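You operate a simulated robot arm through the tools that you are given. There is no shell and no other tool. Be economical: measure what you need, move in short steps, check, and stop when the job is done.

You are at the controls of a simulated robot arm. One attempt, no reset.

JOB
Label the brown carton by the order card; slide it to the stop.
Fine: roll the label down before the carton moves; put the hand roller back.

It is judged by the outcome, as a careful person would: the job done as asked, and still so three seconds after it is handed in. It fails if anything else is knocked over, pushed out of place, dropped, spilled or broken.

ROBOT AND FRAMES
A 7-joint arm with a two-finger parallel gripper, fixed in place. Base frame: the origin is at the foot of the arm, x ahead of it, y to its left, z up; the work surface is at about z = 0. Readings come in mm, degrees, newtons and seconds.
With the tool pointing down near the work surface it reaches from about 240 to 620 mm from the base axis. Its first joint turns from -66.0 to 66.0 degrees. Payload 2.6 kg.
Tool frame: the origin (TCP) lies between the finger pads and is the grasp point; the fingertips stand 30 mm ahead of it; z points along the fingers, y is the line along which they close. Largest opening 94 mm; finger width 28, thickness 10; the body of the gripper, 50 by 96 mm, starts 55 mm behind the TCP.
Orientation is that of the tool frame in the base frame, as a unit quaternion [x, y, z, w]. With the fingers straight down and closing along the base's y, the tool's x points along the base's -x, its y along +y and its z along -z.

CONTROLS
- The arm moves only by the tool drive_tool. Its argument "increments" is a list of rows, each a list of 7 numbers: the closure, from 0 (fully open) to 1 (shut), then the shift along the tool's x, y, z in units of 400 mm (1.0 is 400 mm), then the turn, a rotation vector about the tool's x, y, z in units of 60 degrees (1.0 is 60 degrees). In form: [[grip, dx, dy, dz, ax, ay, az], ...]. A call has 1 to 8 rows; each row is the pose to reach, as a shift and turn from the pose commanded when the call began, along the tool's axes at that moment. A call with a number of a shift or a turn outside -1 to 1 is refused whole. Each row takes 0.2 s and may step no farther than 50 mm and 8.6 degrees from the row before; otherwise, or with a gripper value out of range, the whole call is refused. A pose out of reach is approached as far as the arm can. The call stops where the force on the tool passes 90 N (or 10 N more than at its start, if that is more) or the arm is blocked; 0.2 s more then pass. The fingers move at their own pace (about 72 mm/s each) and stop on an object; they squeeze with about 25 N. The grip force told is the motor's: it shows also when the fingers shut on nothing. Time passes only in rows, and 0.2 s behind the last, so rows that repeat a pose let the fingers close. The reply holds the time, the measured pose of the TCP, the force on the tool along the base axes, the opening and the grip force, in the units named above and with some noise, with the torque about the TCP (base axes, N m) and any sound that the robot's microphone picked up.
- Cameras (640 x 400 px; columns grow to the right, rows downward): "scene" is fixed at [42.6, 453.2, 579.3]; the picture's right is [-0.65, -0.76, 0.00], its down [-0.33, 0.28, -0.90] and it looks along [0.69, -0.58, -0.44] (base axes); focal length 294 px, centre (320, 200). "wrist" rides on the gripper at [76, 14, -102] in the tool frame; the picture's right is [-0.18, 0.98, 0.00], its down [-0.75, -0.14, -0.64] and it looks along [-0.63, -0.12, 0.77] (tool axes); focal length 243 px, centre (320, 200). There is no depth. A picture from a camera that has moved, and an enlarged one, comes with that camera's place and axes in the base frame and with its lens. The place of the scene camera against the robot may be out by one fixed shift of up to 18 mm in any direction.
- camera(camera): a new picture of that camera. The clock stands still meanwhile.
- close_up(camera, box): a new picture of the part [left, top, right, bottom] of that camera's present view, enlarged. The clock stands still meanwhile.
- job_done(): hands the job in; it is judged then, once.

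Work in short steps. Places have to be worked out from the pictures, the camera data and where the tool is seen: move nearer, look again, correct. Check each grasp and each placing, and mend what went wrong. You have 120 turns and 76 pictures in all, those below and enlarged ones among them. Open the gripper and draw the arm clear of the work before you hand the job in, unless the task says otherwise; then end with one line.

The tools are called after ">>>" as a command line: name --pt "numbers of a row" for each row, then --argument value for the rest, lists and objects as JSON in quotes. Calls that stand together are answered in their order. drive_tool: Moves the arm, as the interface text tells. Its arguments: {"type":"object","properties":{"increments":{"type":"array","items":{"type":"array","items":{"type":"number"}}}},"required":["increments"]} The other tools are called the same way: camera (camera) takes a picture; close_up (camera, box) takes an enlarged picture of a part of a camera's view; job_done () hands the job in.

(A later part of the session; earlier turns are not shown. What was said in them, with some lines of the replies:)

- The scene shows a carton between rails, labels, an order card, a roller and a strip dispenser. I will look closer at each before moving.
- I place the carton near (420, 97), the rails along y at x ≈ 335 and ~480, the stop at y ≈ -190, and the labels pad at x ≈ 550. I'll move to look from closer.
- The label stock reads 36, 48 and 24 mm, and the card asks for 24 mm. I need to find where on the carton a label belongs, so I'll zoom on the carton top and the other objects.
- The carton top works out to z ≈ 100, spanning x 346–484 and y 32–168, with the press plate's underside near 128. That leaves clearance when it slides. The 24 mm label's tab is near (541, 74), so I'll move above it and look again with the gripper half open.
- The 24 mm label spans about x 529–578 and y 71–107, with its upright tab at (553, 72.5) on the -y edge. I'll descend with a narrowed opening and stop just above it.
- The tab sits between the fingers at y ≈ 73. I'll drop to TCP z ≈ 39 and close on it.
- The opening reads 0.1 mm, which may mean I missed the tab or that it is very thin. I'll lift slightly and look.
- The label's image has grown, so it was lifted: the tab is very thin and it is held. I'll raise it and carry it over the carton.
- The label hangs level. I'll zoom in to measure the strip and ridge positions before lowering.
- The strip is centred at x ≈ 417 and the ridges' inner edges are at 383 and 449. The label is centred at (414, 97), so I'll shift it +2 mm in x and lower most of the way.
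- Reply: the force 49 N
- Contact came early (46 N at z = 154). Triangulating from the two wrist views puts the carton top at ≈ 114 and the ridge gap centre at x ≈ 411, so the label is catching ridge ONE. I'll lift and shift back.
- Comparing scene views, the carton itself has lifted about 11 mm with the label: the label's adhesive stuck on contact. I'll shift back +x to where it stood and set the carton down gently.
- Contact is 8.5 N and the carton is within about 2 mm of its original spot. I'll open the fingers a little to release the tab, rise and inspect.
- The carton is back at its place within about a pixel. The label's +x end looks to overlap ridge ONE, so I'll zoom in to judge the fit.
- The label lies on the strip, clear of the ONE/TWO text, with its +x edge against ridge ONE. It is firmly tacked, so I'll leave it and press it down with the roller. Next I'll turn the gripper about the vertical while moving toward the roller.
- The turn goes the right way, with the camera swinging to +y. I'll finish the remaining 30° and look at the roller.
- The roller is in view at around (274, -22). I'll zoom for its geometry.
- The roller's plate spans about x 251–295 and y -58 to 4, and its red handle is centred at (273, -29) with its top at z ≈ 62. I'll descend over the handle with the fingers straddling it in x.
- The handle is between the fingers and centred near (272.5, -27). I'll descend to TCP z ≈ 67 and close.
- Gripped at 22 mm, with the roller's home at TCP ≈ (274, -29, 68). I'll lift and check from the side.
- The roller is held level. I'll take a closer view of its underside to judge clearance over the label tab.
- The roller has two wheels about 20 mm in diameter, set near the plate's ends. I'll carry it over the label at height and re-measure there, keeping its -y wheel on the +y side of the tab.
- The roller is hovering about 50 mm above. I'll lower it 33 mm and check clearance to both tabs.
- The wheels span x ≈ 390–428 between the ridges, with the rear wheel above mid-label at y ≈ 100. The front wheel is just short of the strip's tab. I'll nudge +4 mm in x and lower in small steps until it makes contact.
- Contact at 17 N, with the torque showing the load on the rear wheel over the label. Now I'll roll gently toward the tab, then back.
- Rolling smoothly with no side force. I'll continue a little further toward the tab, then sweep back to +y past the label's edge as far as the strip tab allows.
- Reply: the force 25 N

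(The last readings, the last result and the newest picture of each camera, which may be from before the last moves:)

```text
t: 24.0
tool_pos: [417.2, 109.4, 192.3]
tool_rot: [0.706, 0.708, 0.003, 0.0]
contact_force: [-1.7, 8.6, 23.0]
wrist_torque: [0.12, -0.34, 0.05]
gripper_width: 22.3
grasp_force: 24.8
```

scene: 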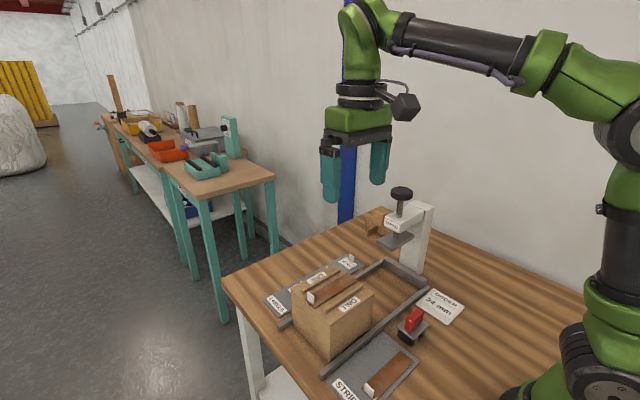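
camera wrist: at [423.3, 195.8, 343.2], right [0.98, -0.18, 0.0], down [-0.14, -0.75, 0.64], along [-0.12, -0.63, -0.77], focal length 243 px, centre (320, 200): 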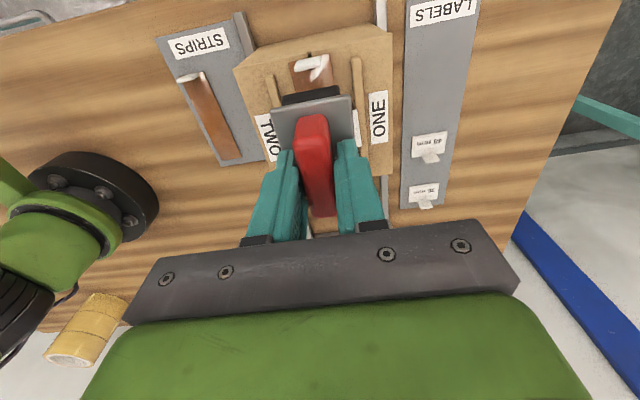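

Side force +8.6 N shows the wheel has met the tab, so that's the limit. I'll sweep back to +y under the same pressure.

>>> drive_tool --pt "1 0.007 0 0 0 0 0" --pt "1 0.014 0 0 0 0 0" --pt "1 0.021 0 0 0 0 0" --pt "1 0.028 0 0 0 0 0" --pt "1 0.036 0 0 0 0 0" --pt "1 0.036 0 0 0 0 0"

>>> close_up --camera "scene" --box '[300, 240, 364, 304]'

>>> close_up --camera "wrist" --box '[220, 10, 420, 180]'

```text
t: 25.4
tool_pos: [416.3, 122.3, 193.7]
tool_rot: [0.707, 0.708, 0.001, 0.0]
contact_force: [-1.8, 0.8, 21.7]
wrist_torque: [-0.3, -0.31, -0.04]
gripper_width: 22.2
grasp_force: 25.3
```

```text
6.25 times, centred on (332, 272) of scene
camera zoom: at [42.5, 453.1, 579.3], right [-0.65, -0.76, 0.0], down [-0.33, 0.28, -0.9], along [0.69, -0.58, -0.44], focal length 1836 px, centre (245, -250)
```

zoom: 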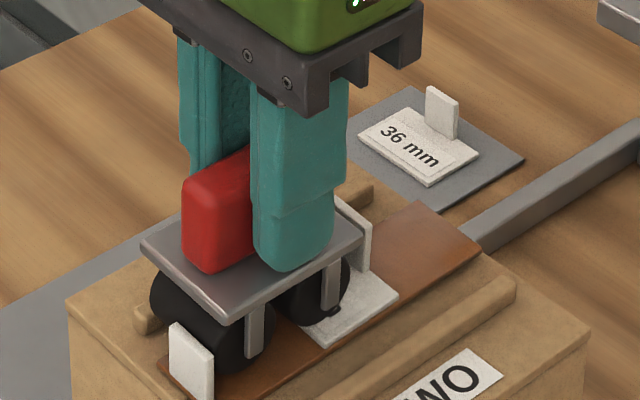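

```text
2.35 times, centred on (320, 95) of wrist
camera zoom: at [430.6, 198.3, 296.1], right [0.98, -0.18, 0.0], down [-0.14, -0.75, 0.64], along [-0.12, -0.63, -0.77], focal length 571 px, centre (320, 447)
```

zoom: 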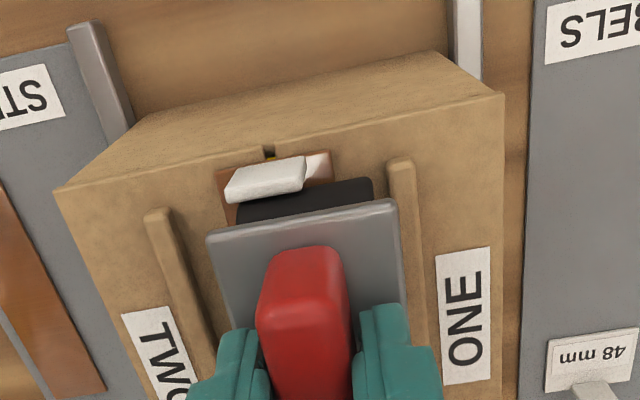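

No resistance yet, and the rear wheel is close to the label's +y edge. I'll go 3 mm further, then make one more full pass back and forth with slightly more pressure.

>>> drive_tool --pt "1 0.004 -0.005 0.003 0 0 0" --pt "1 0.008 -0.005 0.003 0 0 0" --pt "1 0 -0.005 0.003 0 0 0" --pt "1 -0.008 -0.005 0.003 0 0 0" --pt "1 -0.016 -0.005 0.003 0 0 0" --pt "1 -0.024 -0.005 0.003 0 0 0" --pt "1 -0.03 -0.005 0.003 0 0 0"

>>> drive_tool --pt "1 0.008 0 0 0 0 0" --pt "1 0.016 0 0 0 0 0" --pt "1 0.024 0 0 0 0 0" --pt "1 0.032 0 0 0 0 0" --pt "1 0.038 0 0 0 0 0" --pt "1 0.03 0 0 0 0 0" --pt "1 0.02 0 0 0 0 0"

```text
t: 27.0
tool_pos: [414.8, 110.8, 193.3]
tool_rot: [0.707, 0.707, 0.002, 0.001]
contact_force: [-0.8, 1.9, 27.5]
wrist_torque: [-0.37, -0.36, -0.01]
gripper_width: 22.2
grasp_force: 25.0
```

```text
t: 28.6
tool_pos: [415.7, 118.2, 191.2]
tool_rot: [0.707, 0.708, 0.002, 0.0]
contact_force: [-0.8, 0.1, 26.3]
wrist_torque: [-0.37, -0.49, 0.0]
gripper_width: 22.0
grasp_force: 25.1
```

Two full passes done at 20–27 N. I'll lift off the roller and inspect the label.

>>> drive_tool --pt "1 0 0 -0.03 0 0 0" --pt "1 0 0 -0.09 0 0 0" --pt "1 0 0 -0.16 0 0 0" --pt "1 -0.09 -0.05 -0.16 0 0 0" --pt "1 -0.18 -0.1 -0.16 0 0 0"

>>> close_up --camera "scene" --box '[305, 260, 355, 300]'

>>> close_up --camera "scene" --box '[285, 235, 385, 315]'

```text
t: 29.8
tool_pos: [374.5, 46.3, 254.4]
tool_rot: [0.708, 0.707, -0.001, -0.001]
contact_force: [0.3, -0.1, -1.8]
wrist_torque: [0.01, 0.02, -0.02]
gripper_width: 22.0
grasp_force: 24.5
```

```text
10.00 times, centred on (330, 280) of scene
camera zoom: at [42.6, 453.2, 579.3], right [-0.65, -0.76, 0.0], down [-0.33, 0.28, -0.9], along [0.69, -0.58, -0.44], focal length 2938 px, centre (220, -600)
```

zoom: 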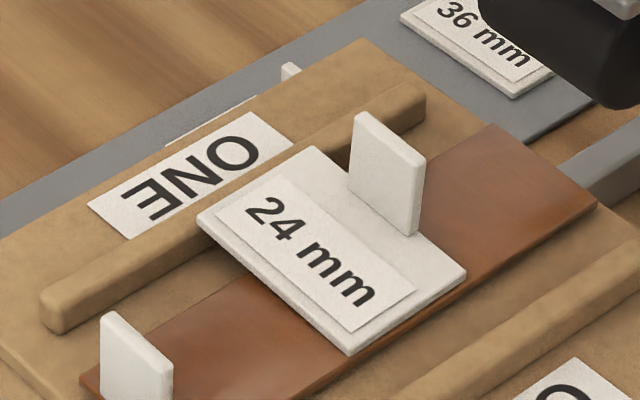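

```text
5.00 times, centred on (335, 275) of scene
camera zoom: at [42.6, 453.2, 579.3], right [-0.65, -0.76, 0.0], down [-0.33, 0.28, -0.9], along [0.69, -0.58, -0.44], focal length 1469 px, centre (245, -175)
```

zoom: 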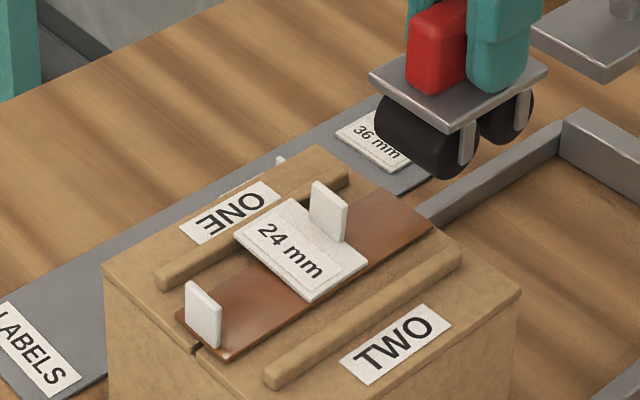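

The label sits as placed, rolled, with nothing disturbed. I'll take the roller back to where it was picked up by reversing the summed commands, stopping about 6 mm above the table.

>>> drive_tool --pt "1 -0.063 -0.0835 0 0 0 0" --pt "1 -0.125 -0.167 0 0 0 0" --pt "1 -0.187 -0.2505 0 0 0 0" --pt "1 -0.187 -0.2505 0.115 0 0 0" --pt "1 -0.187 -0.2505 0.23 0 0 0" --pt "1 -0.187 -0.2505 0.34 0 0 0" --pt "1 -0.187 -0.2505 0.42 0 0 0" --pt "1 -0.187 -0.2505 0.452 0 0 0"

>>> close_up --camera "scene" --box '[385, 295, 445, 355]'

```text
t: 31.6
tool_pos: [276.3, -26.8, 74.9]
tool_rot: [0.707, 0.707, 0.0, 0.0]
contact_force: [0.3, 0.1, -1.9]
wrist_torque: [-0.02, -0.02, 0.02]
gripper_width: 22.1
grasp_force: 24.7
```

```text
6.67 times, centred on (415, 325) of scene
camera zoom: at [42.6, 453.2, 579.3], right [-0.65, -0.76, 0.0], down [-0.33, 0.28, -0.9], along [0.69, -0.58, -0.44], focal length 1959 px, centre (-313, -633)
```

zoom: 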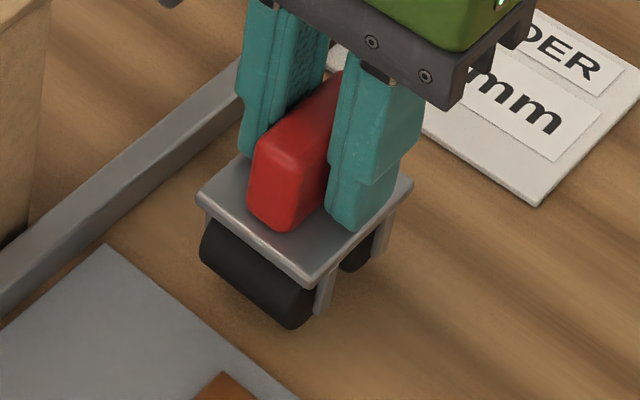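

The roller is right above its home, about 6 mm up. I'll lower it to contact and release.

>>> drive_tool --pt "1 0 0 0.008 0 0 0" --pt "1 0 0 0.0145 0 0 0" --pt "1 0 0 0.0145 0 0 0"

>>> drive_tool --pt "0.8 0 0 0 0 0 0" --pt "0.6 0 0 0 0 0 0" --pt "0.5 0 0 0 0 0 0" --pt "0.5 0 0 0 0 0 0" --pt "0.5 0 0 -0.05 0 0 0" --pt "0.5 0 0 -0.15 0 0 0" --pt "0.5 0 0 -0.25 0 0 0" --pt "0.5 0 0 -0.35 0 0 0"

>>> close_up --camera "scene" --box '[385, 295, 445, 355]'

```text
t: 32.4
tool_pos: [273.8, -27.2, 68.2]
tool_rot: [0.707, 0.707, -0.001, 0.0]
contact_force: [-0.1, -0.6, -1.4]
wrist_torque: [0.01, -0.01, 0.01]
gripper_width: 22.1
grasp_force: 25.1
```

```text
t: 34.2
tool_pos: [273.2, -29.4, 211.1]
tool_rot: [0.708, 0.707, 0.0, 0.0]
contact_force: [-0.6, 0.7, 0.7]
wrist_torque: [0.02, 0.01, 0.0]
gripper_width: 47.3
grasp_force: 0.0
```

```text
6.67 times, centred on (415, 325) of scene
camera zoom: at [42.6, 453.2, 579.3], right [-0.65, -0.76, 0.0], down [-0.33, 0.28, -0.9], along [0.69, -0.58, -0.44], focal length 1959 px, centre (-313, -633)
```

zoom: 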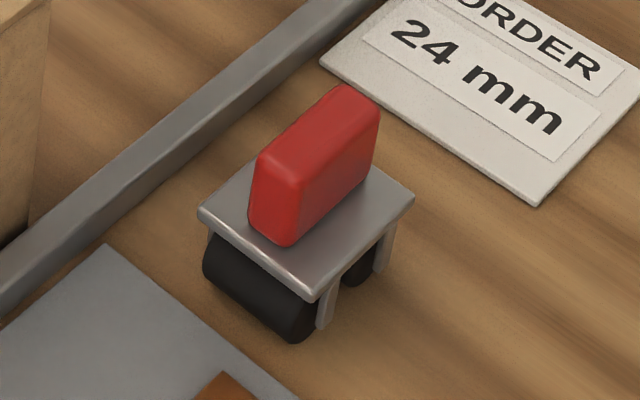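

The roller is exactly where it was. Now I'll fly over to the carton's +y side and view the press plate against the tab heights before pushing.

>>> drive_tool --pt "0.5 0.08 0.05 -0.08 0 0 0" --pt "0.4 0.17 0.11 -0.1 0 0 0" --pt "0.4 0.26 0.17 -0.1 0 0 0" --pt "0.4 0.35 0.23 -0.1 0 0 0" --pt "0.4 0.45 0.29 -0.1 0 0 0" --pt "0.4 0.5475 0.3475 -0.1 0 0 0" --pt "0.4 0.5475 0.3475 -0.1 0 0 0"

>>> camera --camera "wrist"

```text
t: 35.8
tool_pos: [411.2, 190.5, 248.6]
tool_rot: [0.707, 0.707, 0.0, 0.0]
contact_force: [-0.4, -0.1, 0.0]
wrist_torque: [0.02, -0.03, -0.01]
gripper_width: 56.4
grasp_force: 0.0
```

```text
26 pictures are left
camera wrist: at [425.6, 266.4, 352.6], right [0.98, -0.18, 0.0], down [-0.14, -0.75, 0.64], along [-0.12, -0.63, -0.77], focal length 243 px, centre (320, 200)
```

wrist: 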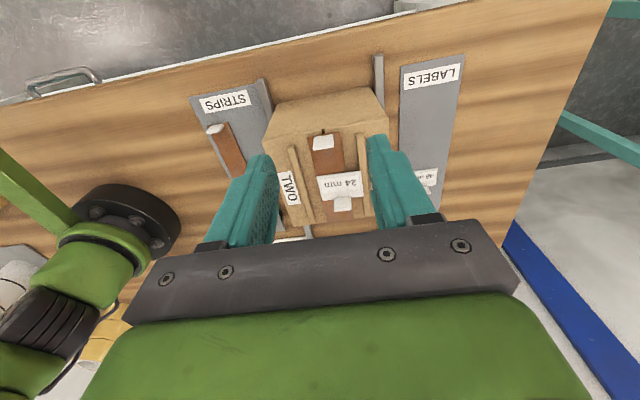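

The gripper hides the press from here. Triangulating earlier wrist views gives a plate underside of ≈ 143 and a label tab top of ≈ 138, so it's tight. I'll start the push, stop before the tab reaches the plate, and check; first lower behind the carton.

>>> drive_tool --pt "0.4 0.005 0 0.1 0 0 0" --pt "0.4 0.005 0 0.2 0 0 0" --pt "0.4 0.005 0 0.3 0 0 0" --pt "0.4 0.005 0 0.39 0 0 0" --pt "0.4 0.005 0 0.395 0 0 0"

>>> camera --camera "scene"

```text
t: 37.0
tool_pos: [412.0, 194.0, 90.9]
tool_rot: [0.707, 0.707, 0.0, 0.0]
contact_force: [-0.1, 0.1, 0.7]
wrist_torque: [0.0, -0.04, -0.05]
gripper_width: 56.3
grasp_force: 0.0
```

```text
25 pictures are left
```

scene: 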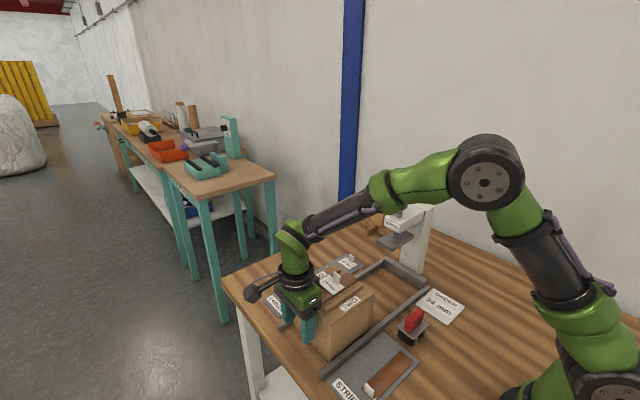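

The gripper stands behind the carton's +y face. I'll push slowly toward the stop for the first part.

>>> drive_tool --pt "0.4 -0.02 0 0 0 0 0" --pt "0.4 -0.04 0 0 0 0 0" --pt "0.4 -0.07 0 0 0 0 0" --pt "0.4 -0.1 0 0 0 0 0" --pt "0.4 -0.135 0 0 0 0 0" --pt "0.4 -0.17 0 0 0 0 0" --pt "0.4 -0.205 0 0 0 0 0" --pt "0.4 -0.23 0 0 0 0 0"

>>> close_up --camera "scene" --box '[280, 200, 440, 340]'

```text
t: 38.8
tool_pos: [413.6, 101.0, 90.4]
tool_rot: [0.708, 0.707, 0.0, -0.001]
contact_force: [-0.3, 1.0, -0.4]
wrist_torque: [-0.03, 0.01, 0.0]
gripper_width: 56.3
grasp_force: 0.2
```

```text
2.86 times, centred on (360, 270) of scene
camera zoom: at [42.6, 453.2, 579.3], right [-0.65, -0.76, 0.0], down [-0.33, 0.28, -0.9], along [0.69, -0.58, -0.44], focal length 840 px, centre (206, 0)
```

zoom: 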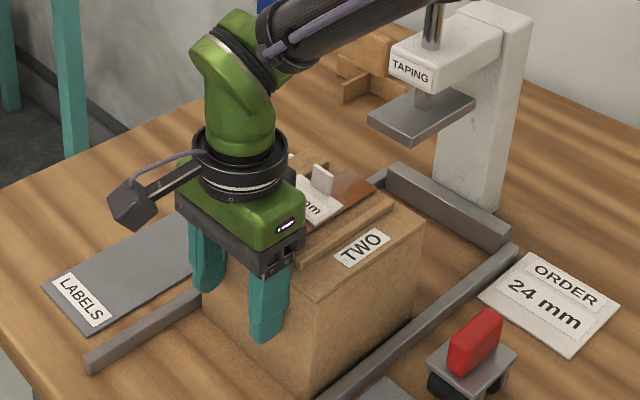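

The carton slides cleanly and straight. To keep the wrist clear of the press head, I'll lean the tool back by 12° (top toward +y) and push another ~60 mm, stopping short of the plate.

>>> drive_tool --pt "0.4 0 0 0 0 -0.1 0" --pt "0.4 -0.01 0 0 0 -0.2 0" --pt "0.4 -0.04 0 0 0 -0.2 0" --pt "0.4 -0.07 0 0 0 -0.2 0" --pt "0.4 -0.1 0 0 0 -0.2 0" --pt "0.4 -0.125 0 0 0 -0.2 0" --pt "0.4 -0.15 0 0 0 -0.2 0"

>>> close_up --camera "scene" --box '[320, 190, 460, 310]'

```text
t: 40.4
tool_pos: [413.2, 39.8, 90.7]
tool_rot: [0.703, 0.703, -0.074, 0.074]
contact_force: [0.2, 0.6, 0.6]
wrist_torque: [0.01, 0.02, -0.01]
gripper_width: 56.3
grasp_force: 0.0
```

```text
3.33 times, centred on (390, 250) of scene
camera zoom: at [42.6, 453.2, 579.3], right [-0.65, -0.76, 0.0], down [-0.33, 0.28, -0.9], along [0.69, -0.58, -0.44], focal length 979 px, centre (87, 33)
```

zoom: 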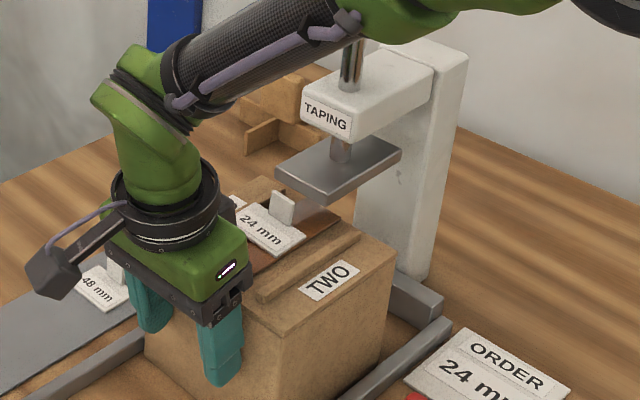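

The carton is now just short of the plate. I'll zoom in to compare the label tab with the plate's underside.

>>> close_up --camera "scene" --box '[380, 215, 445, 265]'

>>> camera --camera "wrist"

```text
8.00 times, centred on (412, 240) of scene
camera zoom: at [42.6, 453.2, 579.3], right [-0.65, -0.76, 0.0], down [-0.33, 0.28, -0.9], along [0.69, -0.58, -0.44], focal length 2350 px, centre (-420, -120)
```

zoom: 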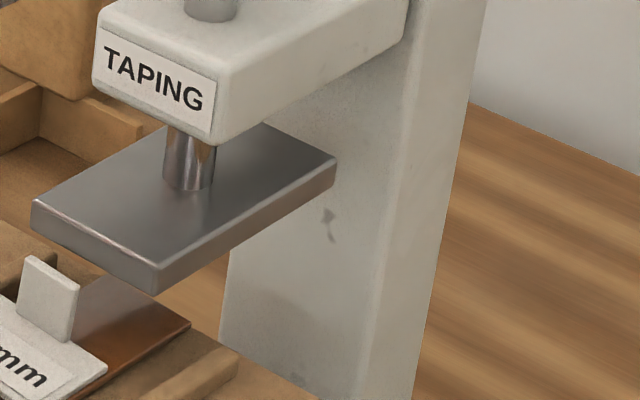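

```text
21 pictures are left
camera wrist: at [427.2, 135.7, 174.9], right [0.98, -0.18, 0.04], down [-0.14, -0.6, 0.78], along [-0.12, -0.78, -0.62], focal length 243 px, centre (320, 200)
```

wrist: 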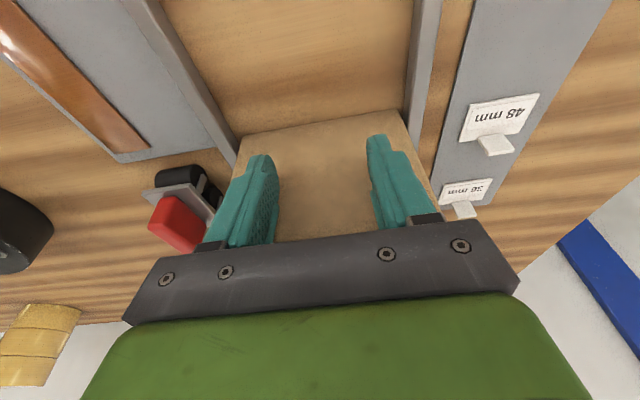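

It is too close to call from this single view. I'll creep forward in small steps, watching for any push-back force, and look again as the tab reaches the plate edge.

>>> drive_tool --pt "0.4 -0.0049 0 0.001 0 0 0" --pt "0.4 -0.0098 0 0.002 0 0 0" --pt "0.4 -0.0147 0 0.003 0 0 0"

>>> close_up --camera "scene" --box '[380, 215, 445, 265]'

```text
t: 41.2
tool_pos: [414.4, 34.2, 89.5]
tool_rot: [0.703, 0.703, -0.074, 0.073]
contact_force: [0.1, 0.7, 0.6]
wrist_torque: [0.01, -0.07, 0.02]
gripper_width: 56.3
grasp_force: 0.0
```

```text
8.00 times, centred on (412, 240) of scene
camera zoom: at [42.6, 453.2, 579.3], right [-0.65, -0.76, 0.0], down [-0.33, 0.28, -0.9], along [0.69, -0.58, -0.44], focal length 2350 px, centre (-420, -120)
```

zoom: 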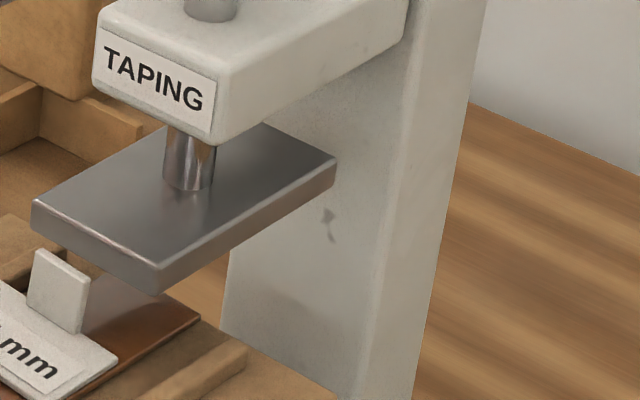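

No push-back. I'll continue creeping.

>>> drive_tool --pt "0.4 -0.0049 0 0.001 0 0 0" --pt "0.4 -0.0098 0 0.002 0 0 0" --pt "0.4 -0.0147 0 0.003 0 0 0"

>>> drive_tool --pt "0.4 -0.0049 0 0.001 0 0 0" --pt "0.4 -0.0073 0 0.0015 0 0 0"

>>> close_up --camera "scene" --box '[380, 215, 445, 265]'

```text
t: 42.0
tool_pos: [413.9, 27.0, 90.4]
tool_rot: [0.703, 0.703, -0.074, 0.073]
contact_force: [0.0, 0.8, -1.0]
wrist_torque: [0.03, 0.0, 0.0]
gripper_width: 56.3
grasp_force: 0.0
```

```text
t: 42.6
tool_pos: [413.4, 24.9, 90.9]
tool_rot: [0.703, 0.704, -0.074, 0.074]
contact_force: [0.8, 0.5, 0.1]
wrist_torque: [0.02, 0.01, -0.01]
gripper_width: 56.3
grasp_force: 0.1
```

```text
8.00 times, centred on (412, 240) of scene
camera zoom: at [42.6, 453.2, 579.3], right [-0.65, -0.76, 0.0], down [-0.33, 0.28, -0.9], along [0.69, -0.58, -0.44], focal length 2350 px, centre (-420, -120)
```

zoom: 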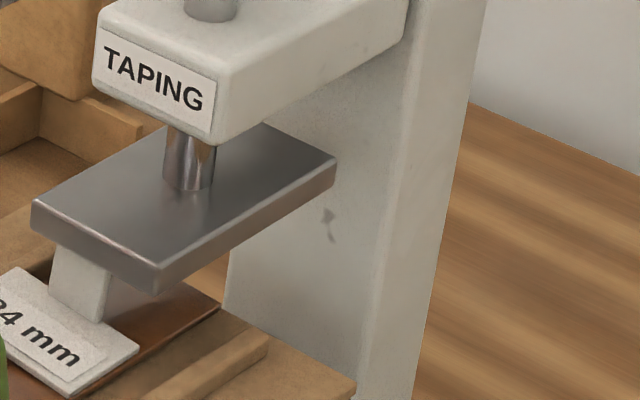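

The tab has gone under the plate with no push-back, so it clears. I'll continue toward the stop.

>>> drive_tool --pt "0.4 -0.0196 0 0.0042 0 0 0" --pt "0.4 -0.0391 0 0.0083 0 0 0" --pt "0.4 -0.0587 0 0.0125 0 0 0" --pt "0.4 -0.078 0 0.0166 0 0 0" --pt "0.4 -0.0978 0 0.0208 0 0 0"

>>> close_up --camera "scene" --box '[330, 180, 470, 320]'

```text
t: 43.8
tool_pos: [412.7, -14.6, 90.2]
tool_rot: [0.704, 0.703, -0.074, 0.074]
contact_force: [-0.2, 0.9, -0.8]
wrist_torque: [0.0, 0.04, 0.03]
gripper_width: 56.4
grasp_force: 0.1
```

```text
2.86 times, centred on (400, 250) of scene
camera zoom: at [42.6, 453.2, 579.3], right [-0.65, -0.76, 0.0], down [-0.33, 0.28, -0.9], along [0.69, -0.58, -0.44], focal length 840 px, centre (91, 57)
```

zoom: 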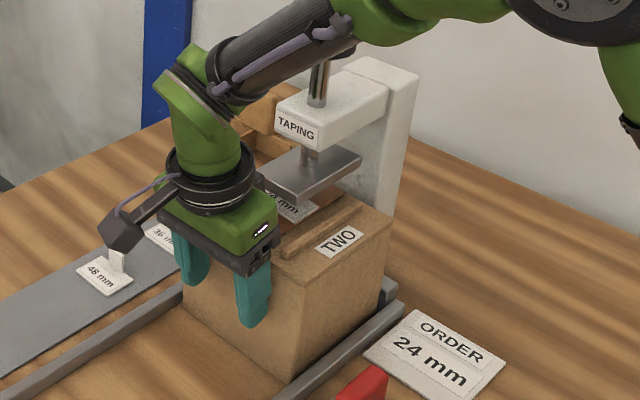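

Clearances look fine and the carton is close to the stop. I'll advance in smaller steps until contact shows.

>>> drive_tool --pt "0.4 -0.0122 0 0.0026 0 0 0" --pt "0.4 -0.0245 0 0.0052 0 0 0" --pt "0.4 -0.0367 0 0.0078 0 0 0"

>>> close_up --camera "scene" --box '[370, 240, 450, 320]'

```text
t: 44.6
tool_pos: [412.8, -23.4, 89.8]
tool_rot: [0.702, 0.705, -0.071, 0.07]
contact_force: [-7.1, 25.9, 6.9]
wrist_torque: [0.55, 0.35, -0.34]
gripper_width: 56.4
grasp_force: 0.3
```

```text
5.00 times, centred on (410, 280) of scene
camera zoom: at [42.5, 453.2, 579.3], right [-0.65, -0.76, 0.0], down [-0.33, 0.28, -0.9], along [0.69, -0.58, -0.44], focal length 1469 px, centre (-130, -200)
```

zoom: 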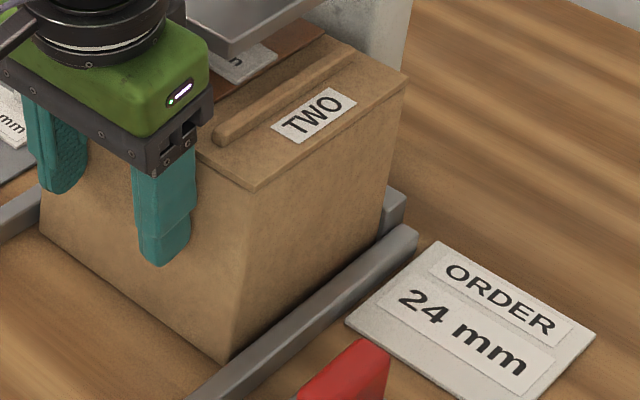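

Force rose to 26 N at the expected stop position. I'll back off and confirm the carton touches the stop.

>>> drive_tool --pt "0.4 0.02 0 -0.004 0 0 0" --pt "0.4 0.1 0 -0.02 0 0 0" --pt "0.4 0.2 0 -0.04 0 0 0" --pt "0.4 0.3 0 -0.1 0 0 0" --pt "0.4 0.36 0 -0.2 0 0 0" --pt "0.4 0.4 0 -0.32 0 0 0" --pt "0.4 0.4 0 -0.42 0 0 0"

>>> close_up --camera "scene" --box '[340, 200, 450, 310]'

>>> close_up --camera "scene" --box '[395, 260, 445, 300]'

```text
refused: row 6 steps farther than a row can; nothing moved
```

```text
3.64 times, centred on (395, 255) of scene
camera zoom: at [42.5, 453.2, 579.3], right [-0.65, -0.76, 0.0], down [-0.33, 0.28, -0.9], along [0.69, -0.58, -0.44], focal length 1068 px, centre (47, 0)
```

zoom: 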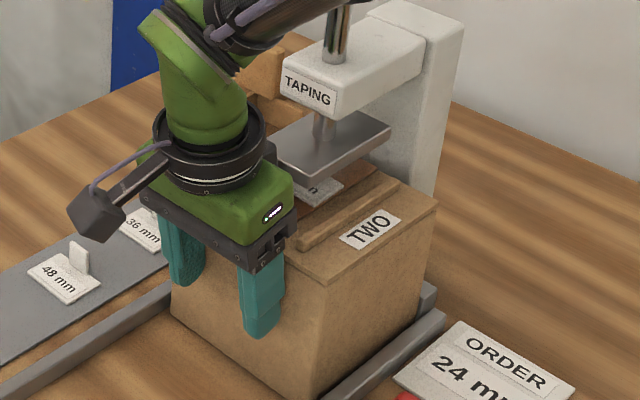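

```text
10.00 times, centred on (420, 280) of scene
camera zoom: at [42.5, 453.2, 579.3], right [-0.65, -0.76, 0.0], down [-0.33, 0.28, -0.9], along [0.69, -0.58, -0.44], focal length 2938 px, centre (-680, -600)
```

zoom: 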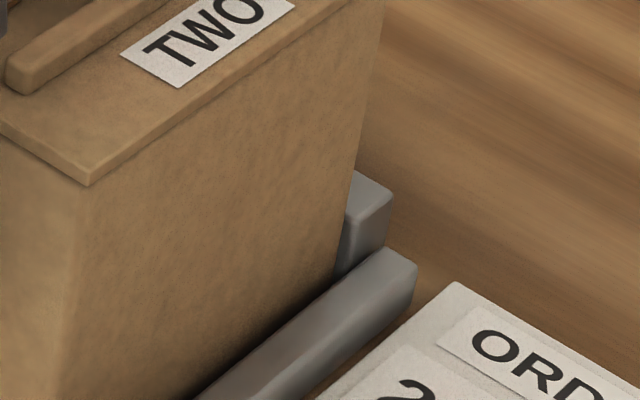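

The carton's far edge meets the stop block with no gap. The retreat was refused for step size, so I'll retry it with smaller steps.

>>> drive_tool --pt "0.4 0.02 0 -0.004 0 0 0" --pt "0.4 0.1 0 -0.02 0 0 0" --pt "0.4 0.19 0 -0.04 0 0 0" --pt "0.4 0.28 0 -0.09 0 0 0" --pt "0.4 0.34 0 -0.18 0 0 0" --pt "0.4 0.36 0 -0.28 0 0 0" --pt "0.4 0.36 0 -0.38 0 0 0"

>>> close_up --camera "scene" --box '[340, 200, 450, 310]'

>>> close_up --camera "scene" --box '[395, 260, 445, 300]'

>>> camera --camera "wrist"

```text
t: 46.2
tool_pos: [414.9, 142.9, 207.5]
tool_rot: [0.703, 0.704, -0.074, 0.074]
contact_force: [0.3, 0.0, -0.1]
wrist_torque: [0.02, 0.02, -0.04]
gripper_width: 56.2
grasp_force: 0.0
```

```text
3.64 times, centred on (395, 255) of scene
camera zoom: at [42.6, 453.2, 579.3], right [-0.65, -0.76, 0.0], down [-0.33, 0.28, -0.9], along [0.69, -0.58, -0.44], focal length 1068 px, centre (47, 0)
```

zoom: 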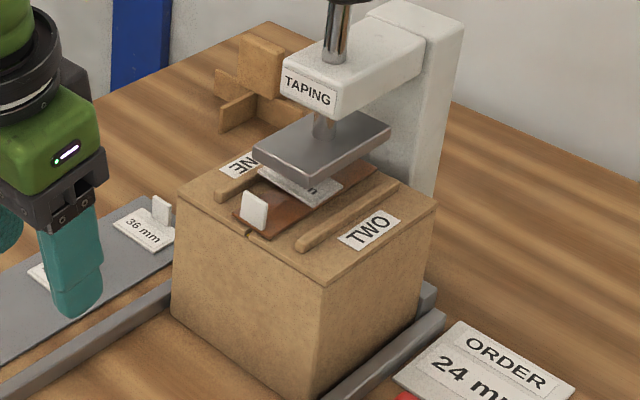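

```text
10.00 times, centred on (420, 280) of scene
camera zoom: at [42.6, 453.2, 579.3], right [-0.65, -0.76, 0.0], down [-0.33, 0.28, -0.9], along [0.69, -0.58, -0.44], focal length 2938 px, centre (-680, -600)
```

zoom: 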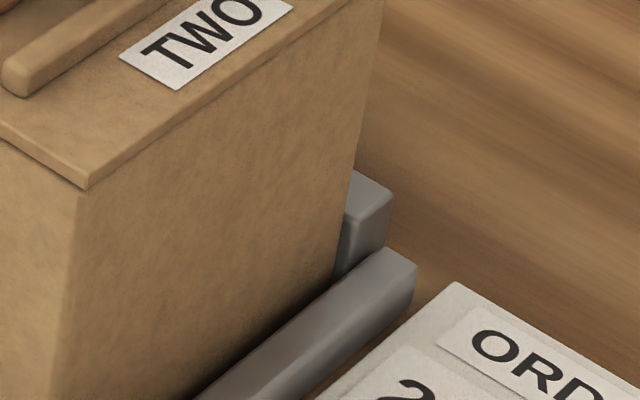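

```text
12 pictures are left
camera wrist: at [426.9, 238.9, 292.0], right [0.98, -0.18, 0.04], down [-0.14, -0.6, 0.78], along [-0.12, -0.78, -0.62], focal length 243 px, centre (320, 200)
```

wrist: 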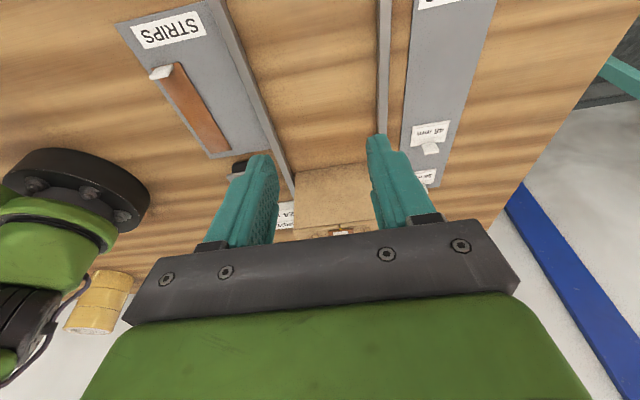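

The carton is at the stop with the 24 mm label on it, and the roller is at home. I'll open fully and raise the arm clear.

>>> drive_tool --pt "0.2 0 0 -0.1 0 0.1 0" --pt "0 0 0 -0.2 0 0.2 0" --pt "0 0 0 -0.3 0 0.2 0" --pt "0 0 0 -0.3 0 0.2 0"

>>> camera --camera "scene"

```text
t: 47.2
tool_pos: [411.4, 168.3, 325.4]
tool_rot: [0.707, 0.707, 0.0, 0.0]
contact_force: [0.0, -0.2, -0.1]
wrist_torque: [0.0, 0.0, -0.02]
gripper_width: 93.9
grasp_force: 0.0
```

```text
11 pictures are left
```

scene: 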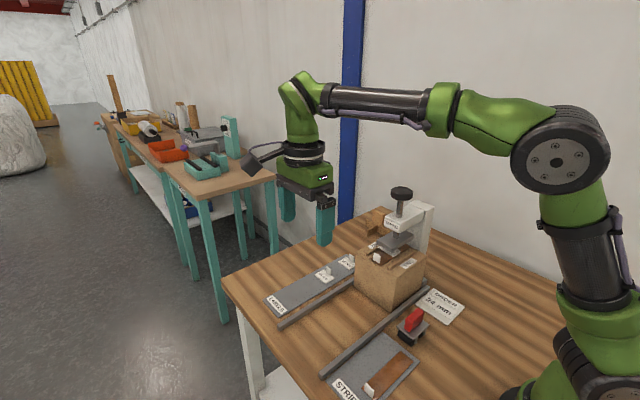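

The arm is clear, nothing else on the bench has moved, and the carton sits at the stop, so I'm handing in.

>>> job_done

```text
The job is handed in.
```

The carton carries the 24 mm label and sits against the stop, with the hand roller back in its place; but the label stuck on first touch, so the carton lifted about 11 mm before rolling and was set back within about 2 mm, the label sits slightly off-centre and tilted against ridge ONE, and the roller could not reach the strip beside its tab.
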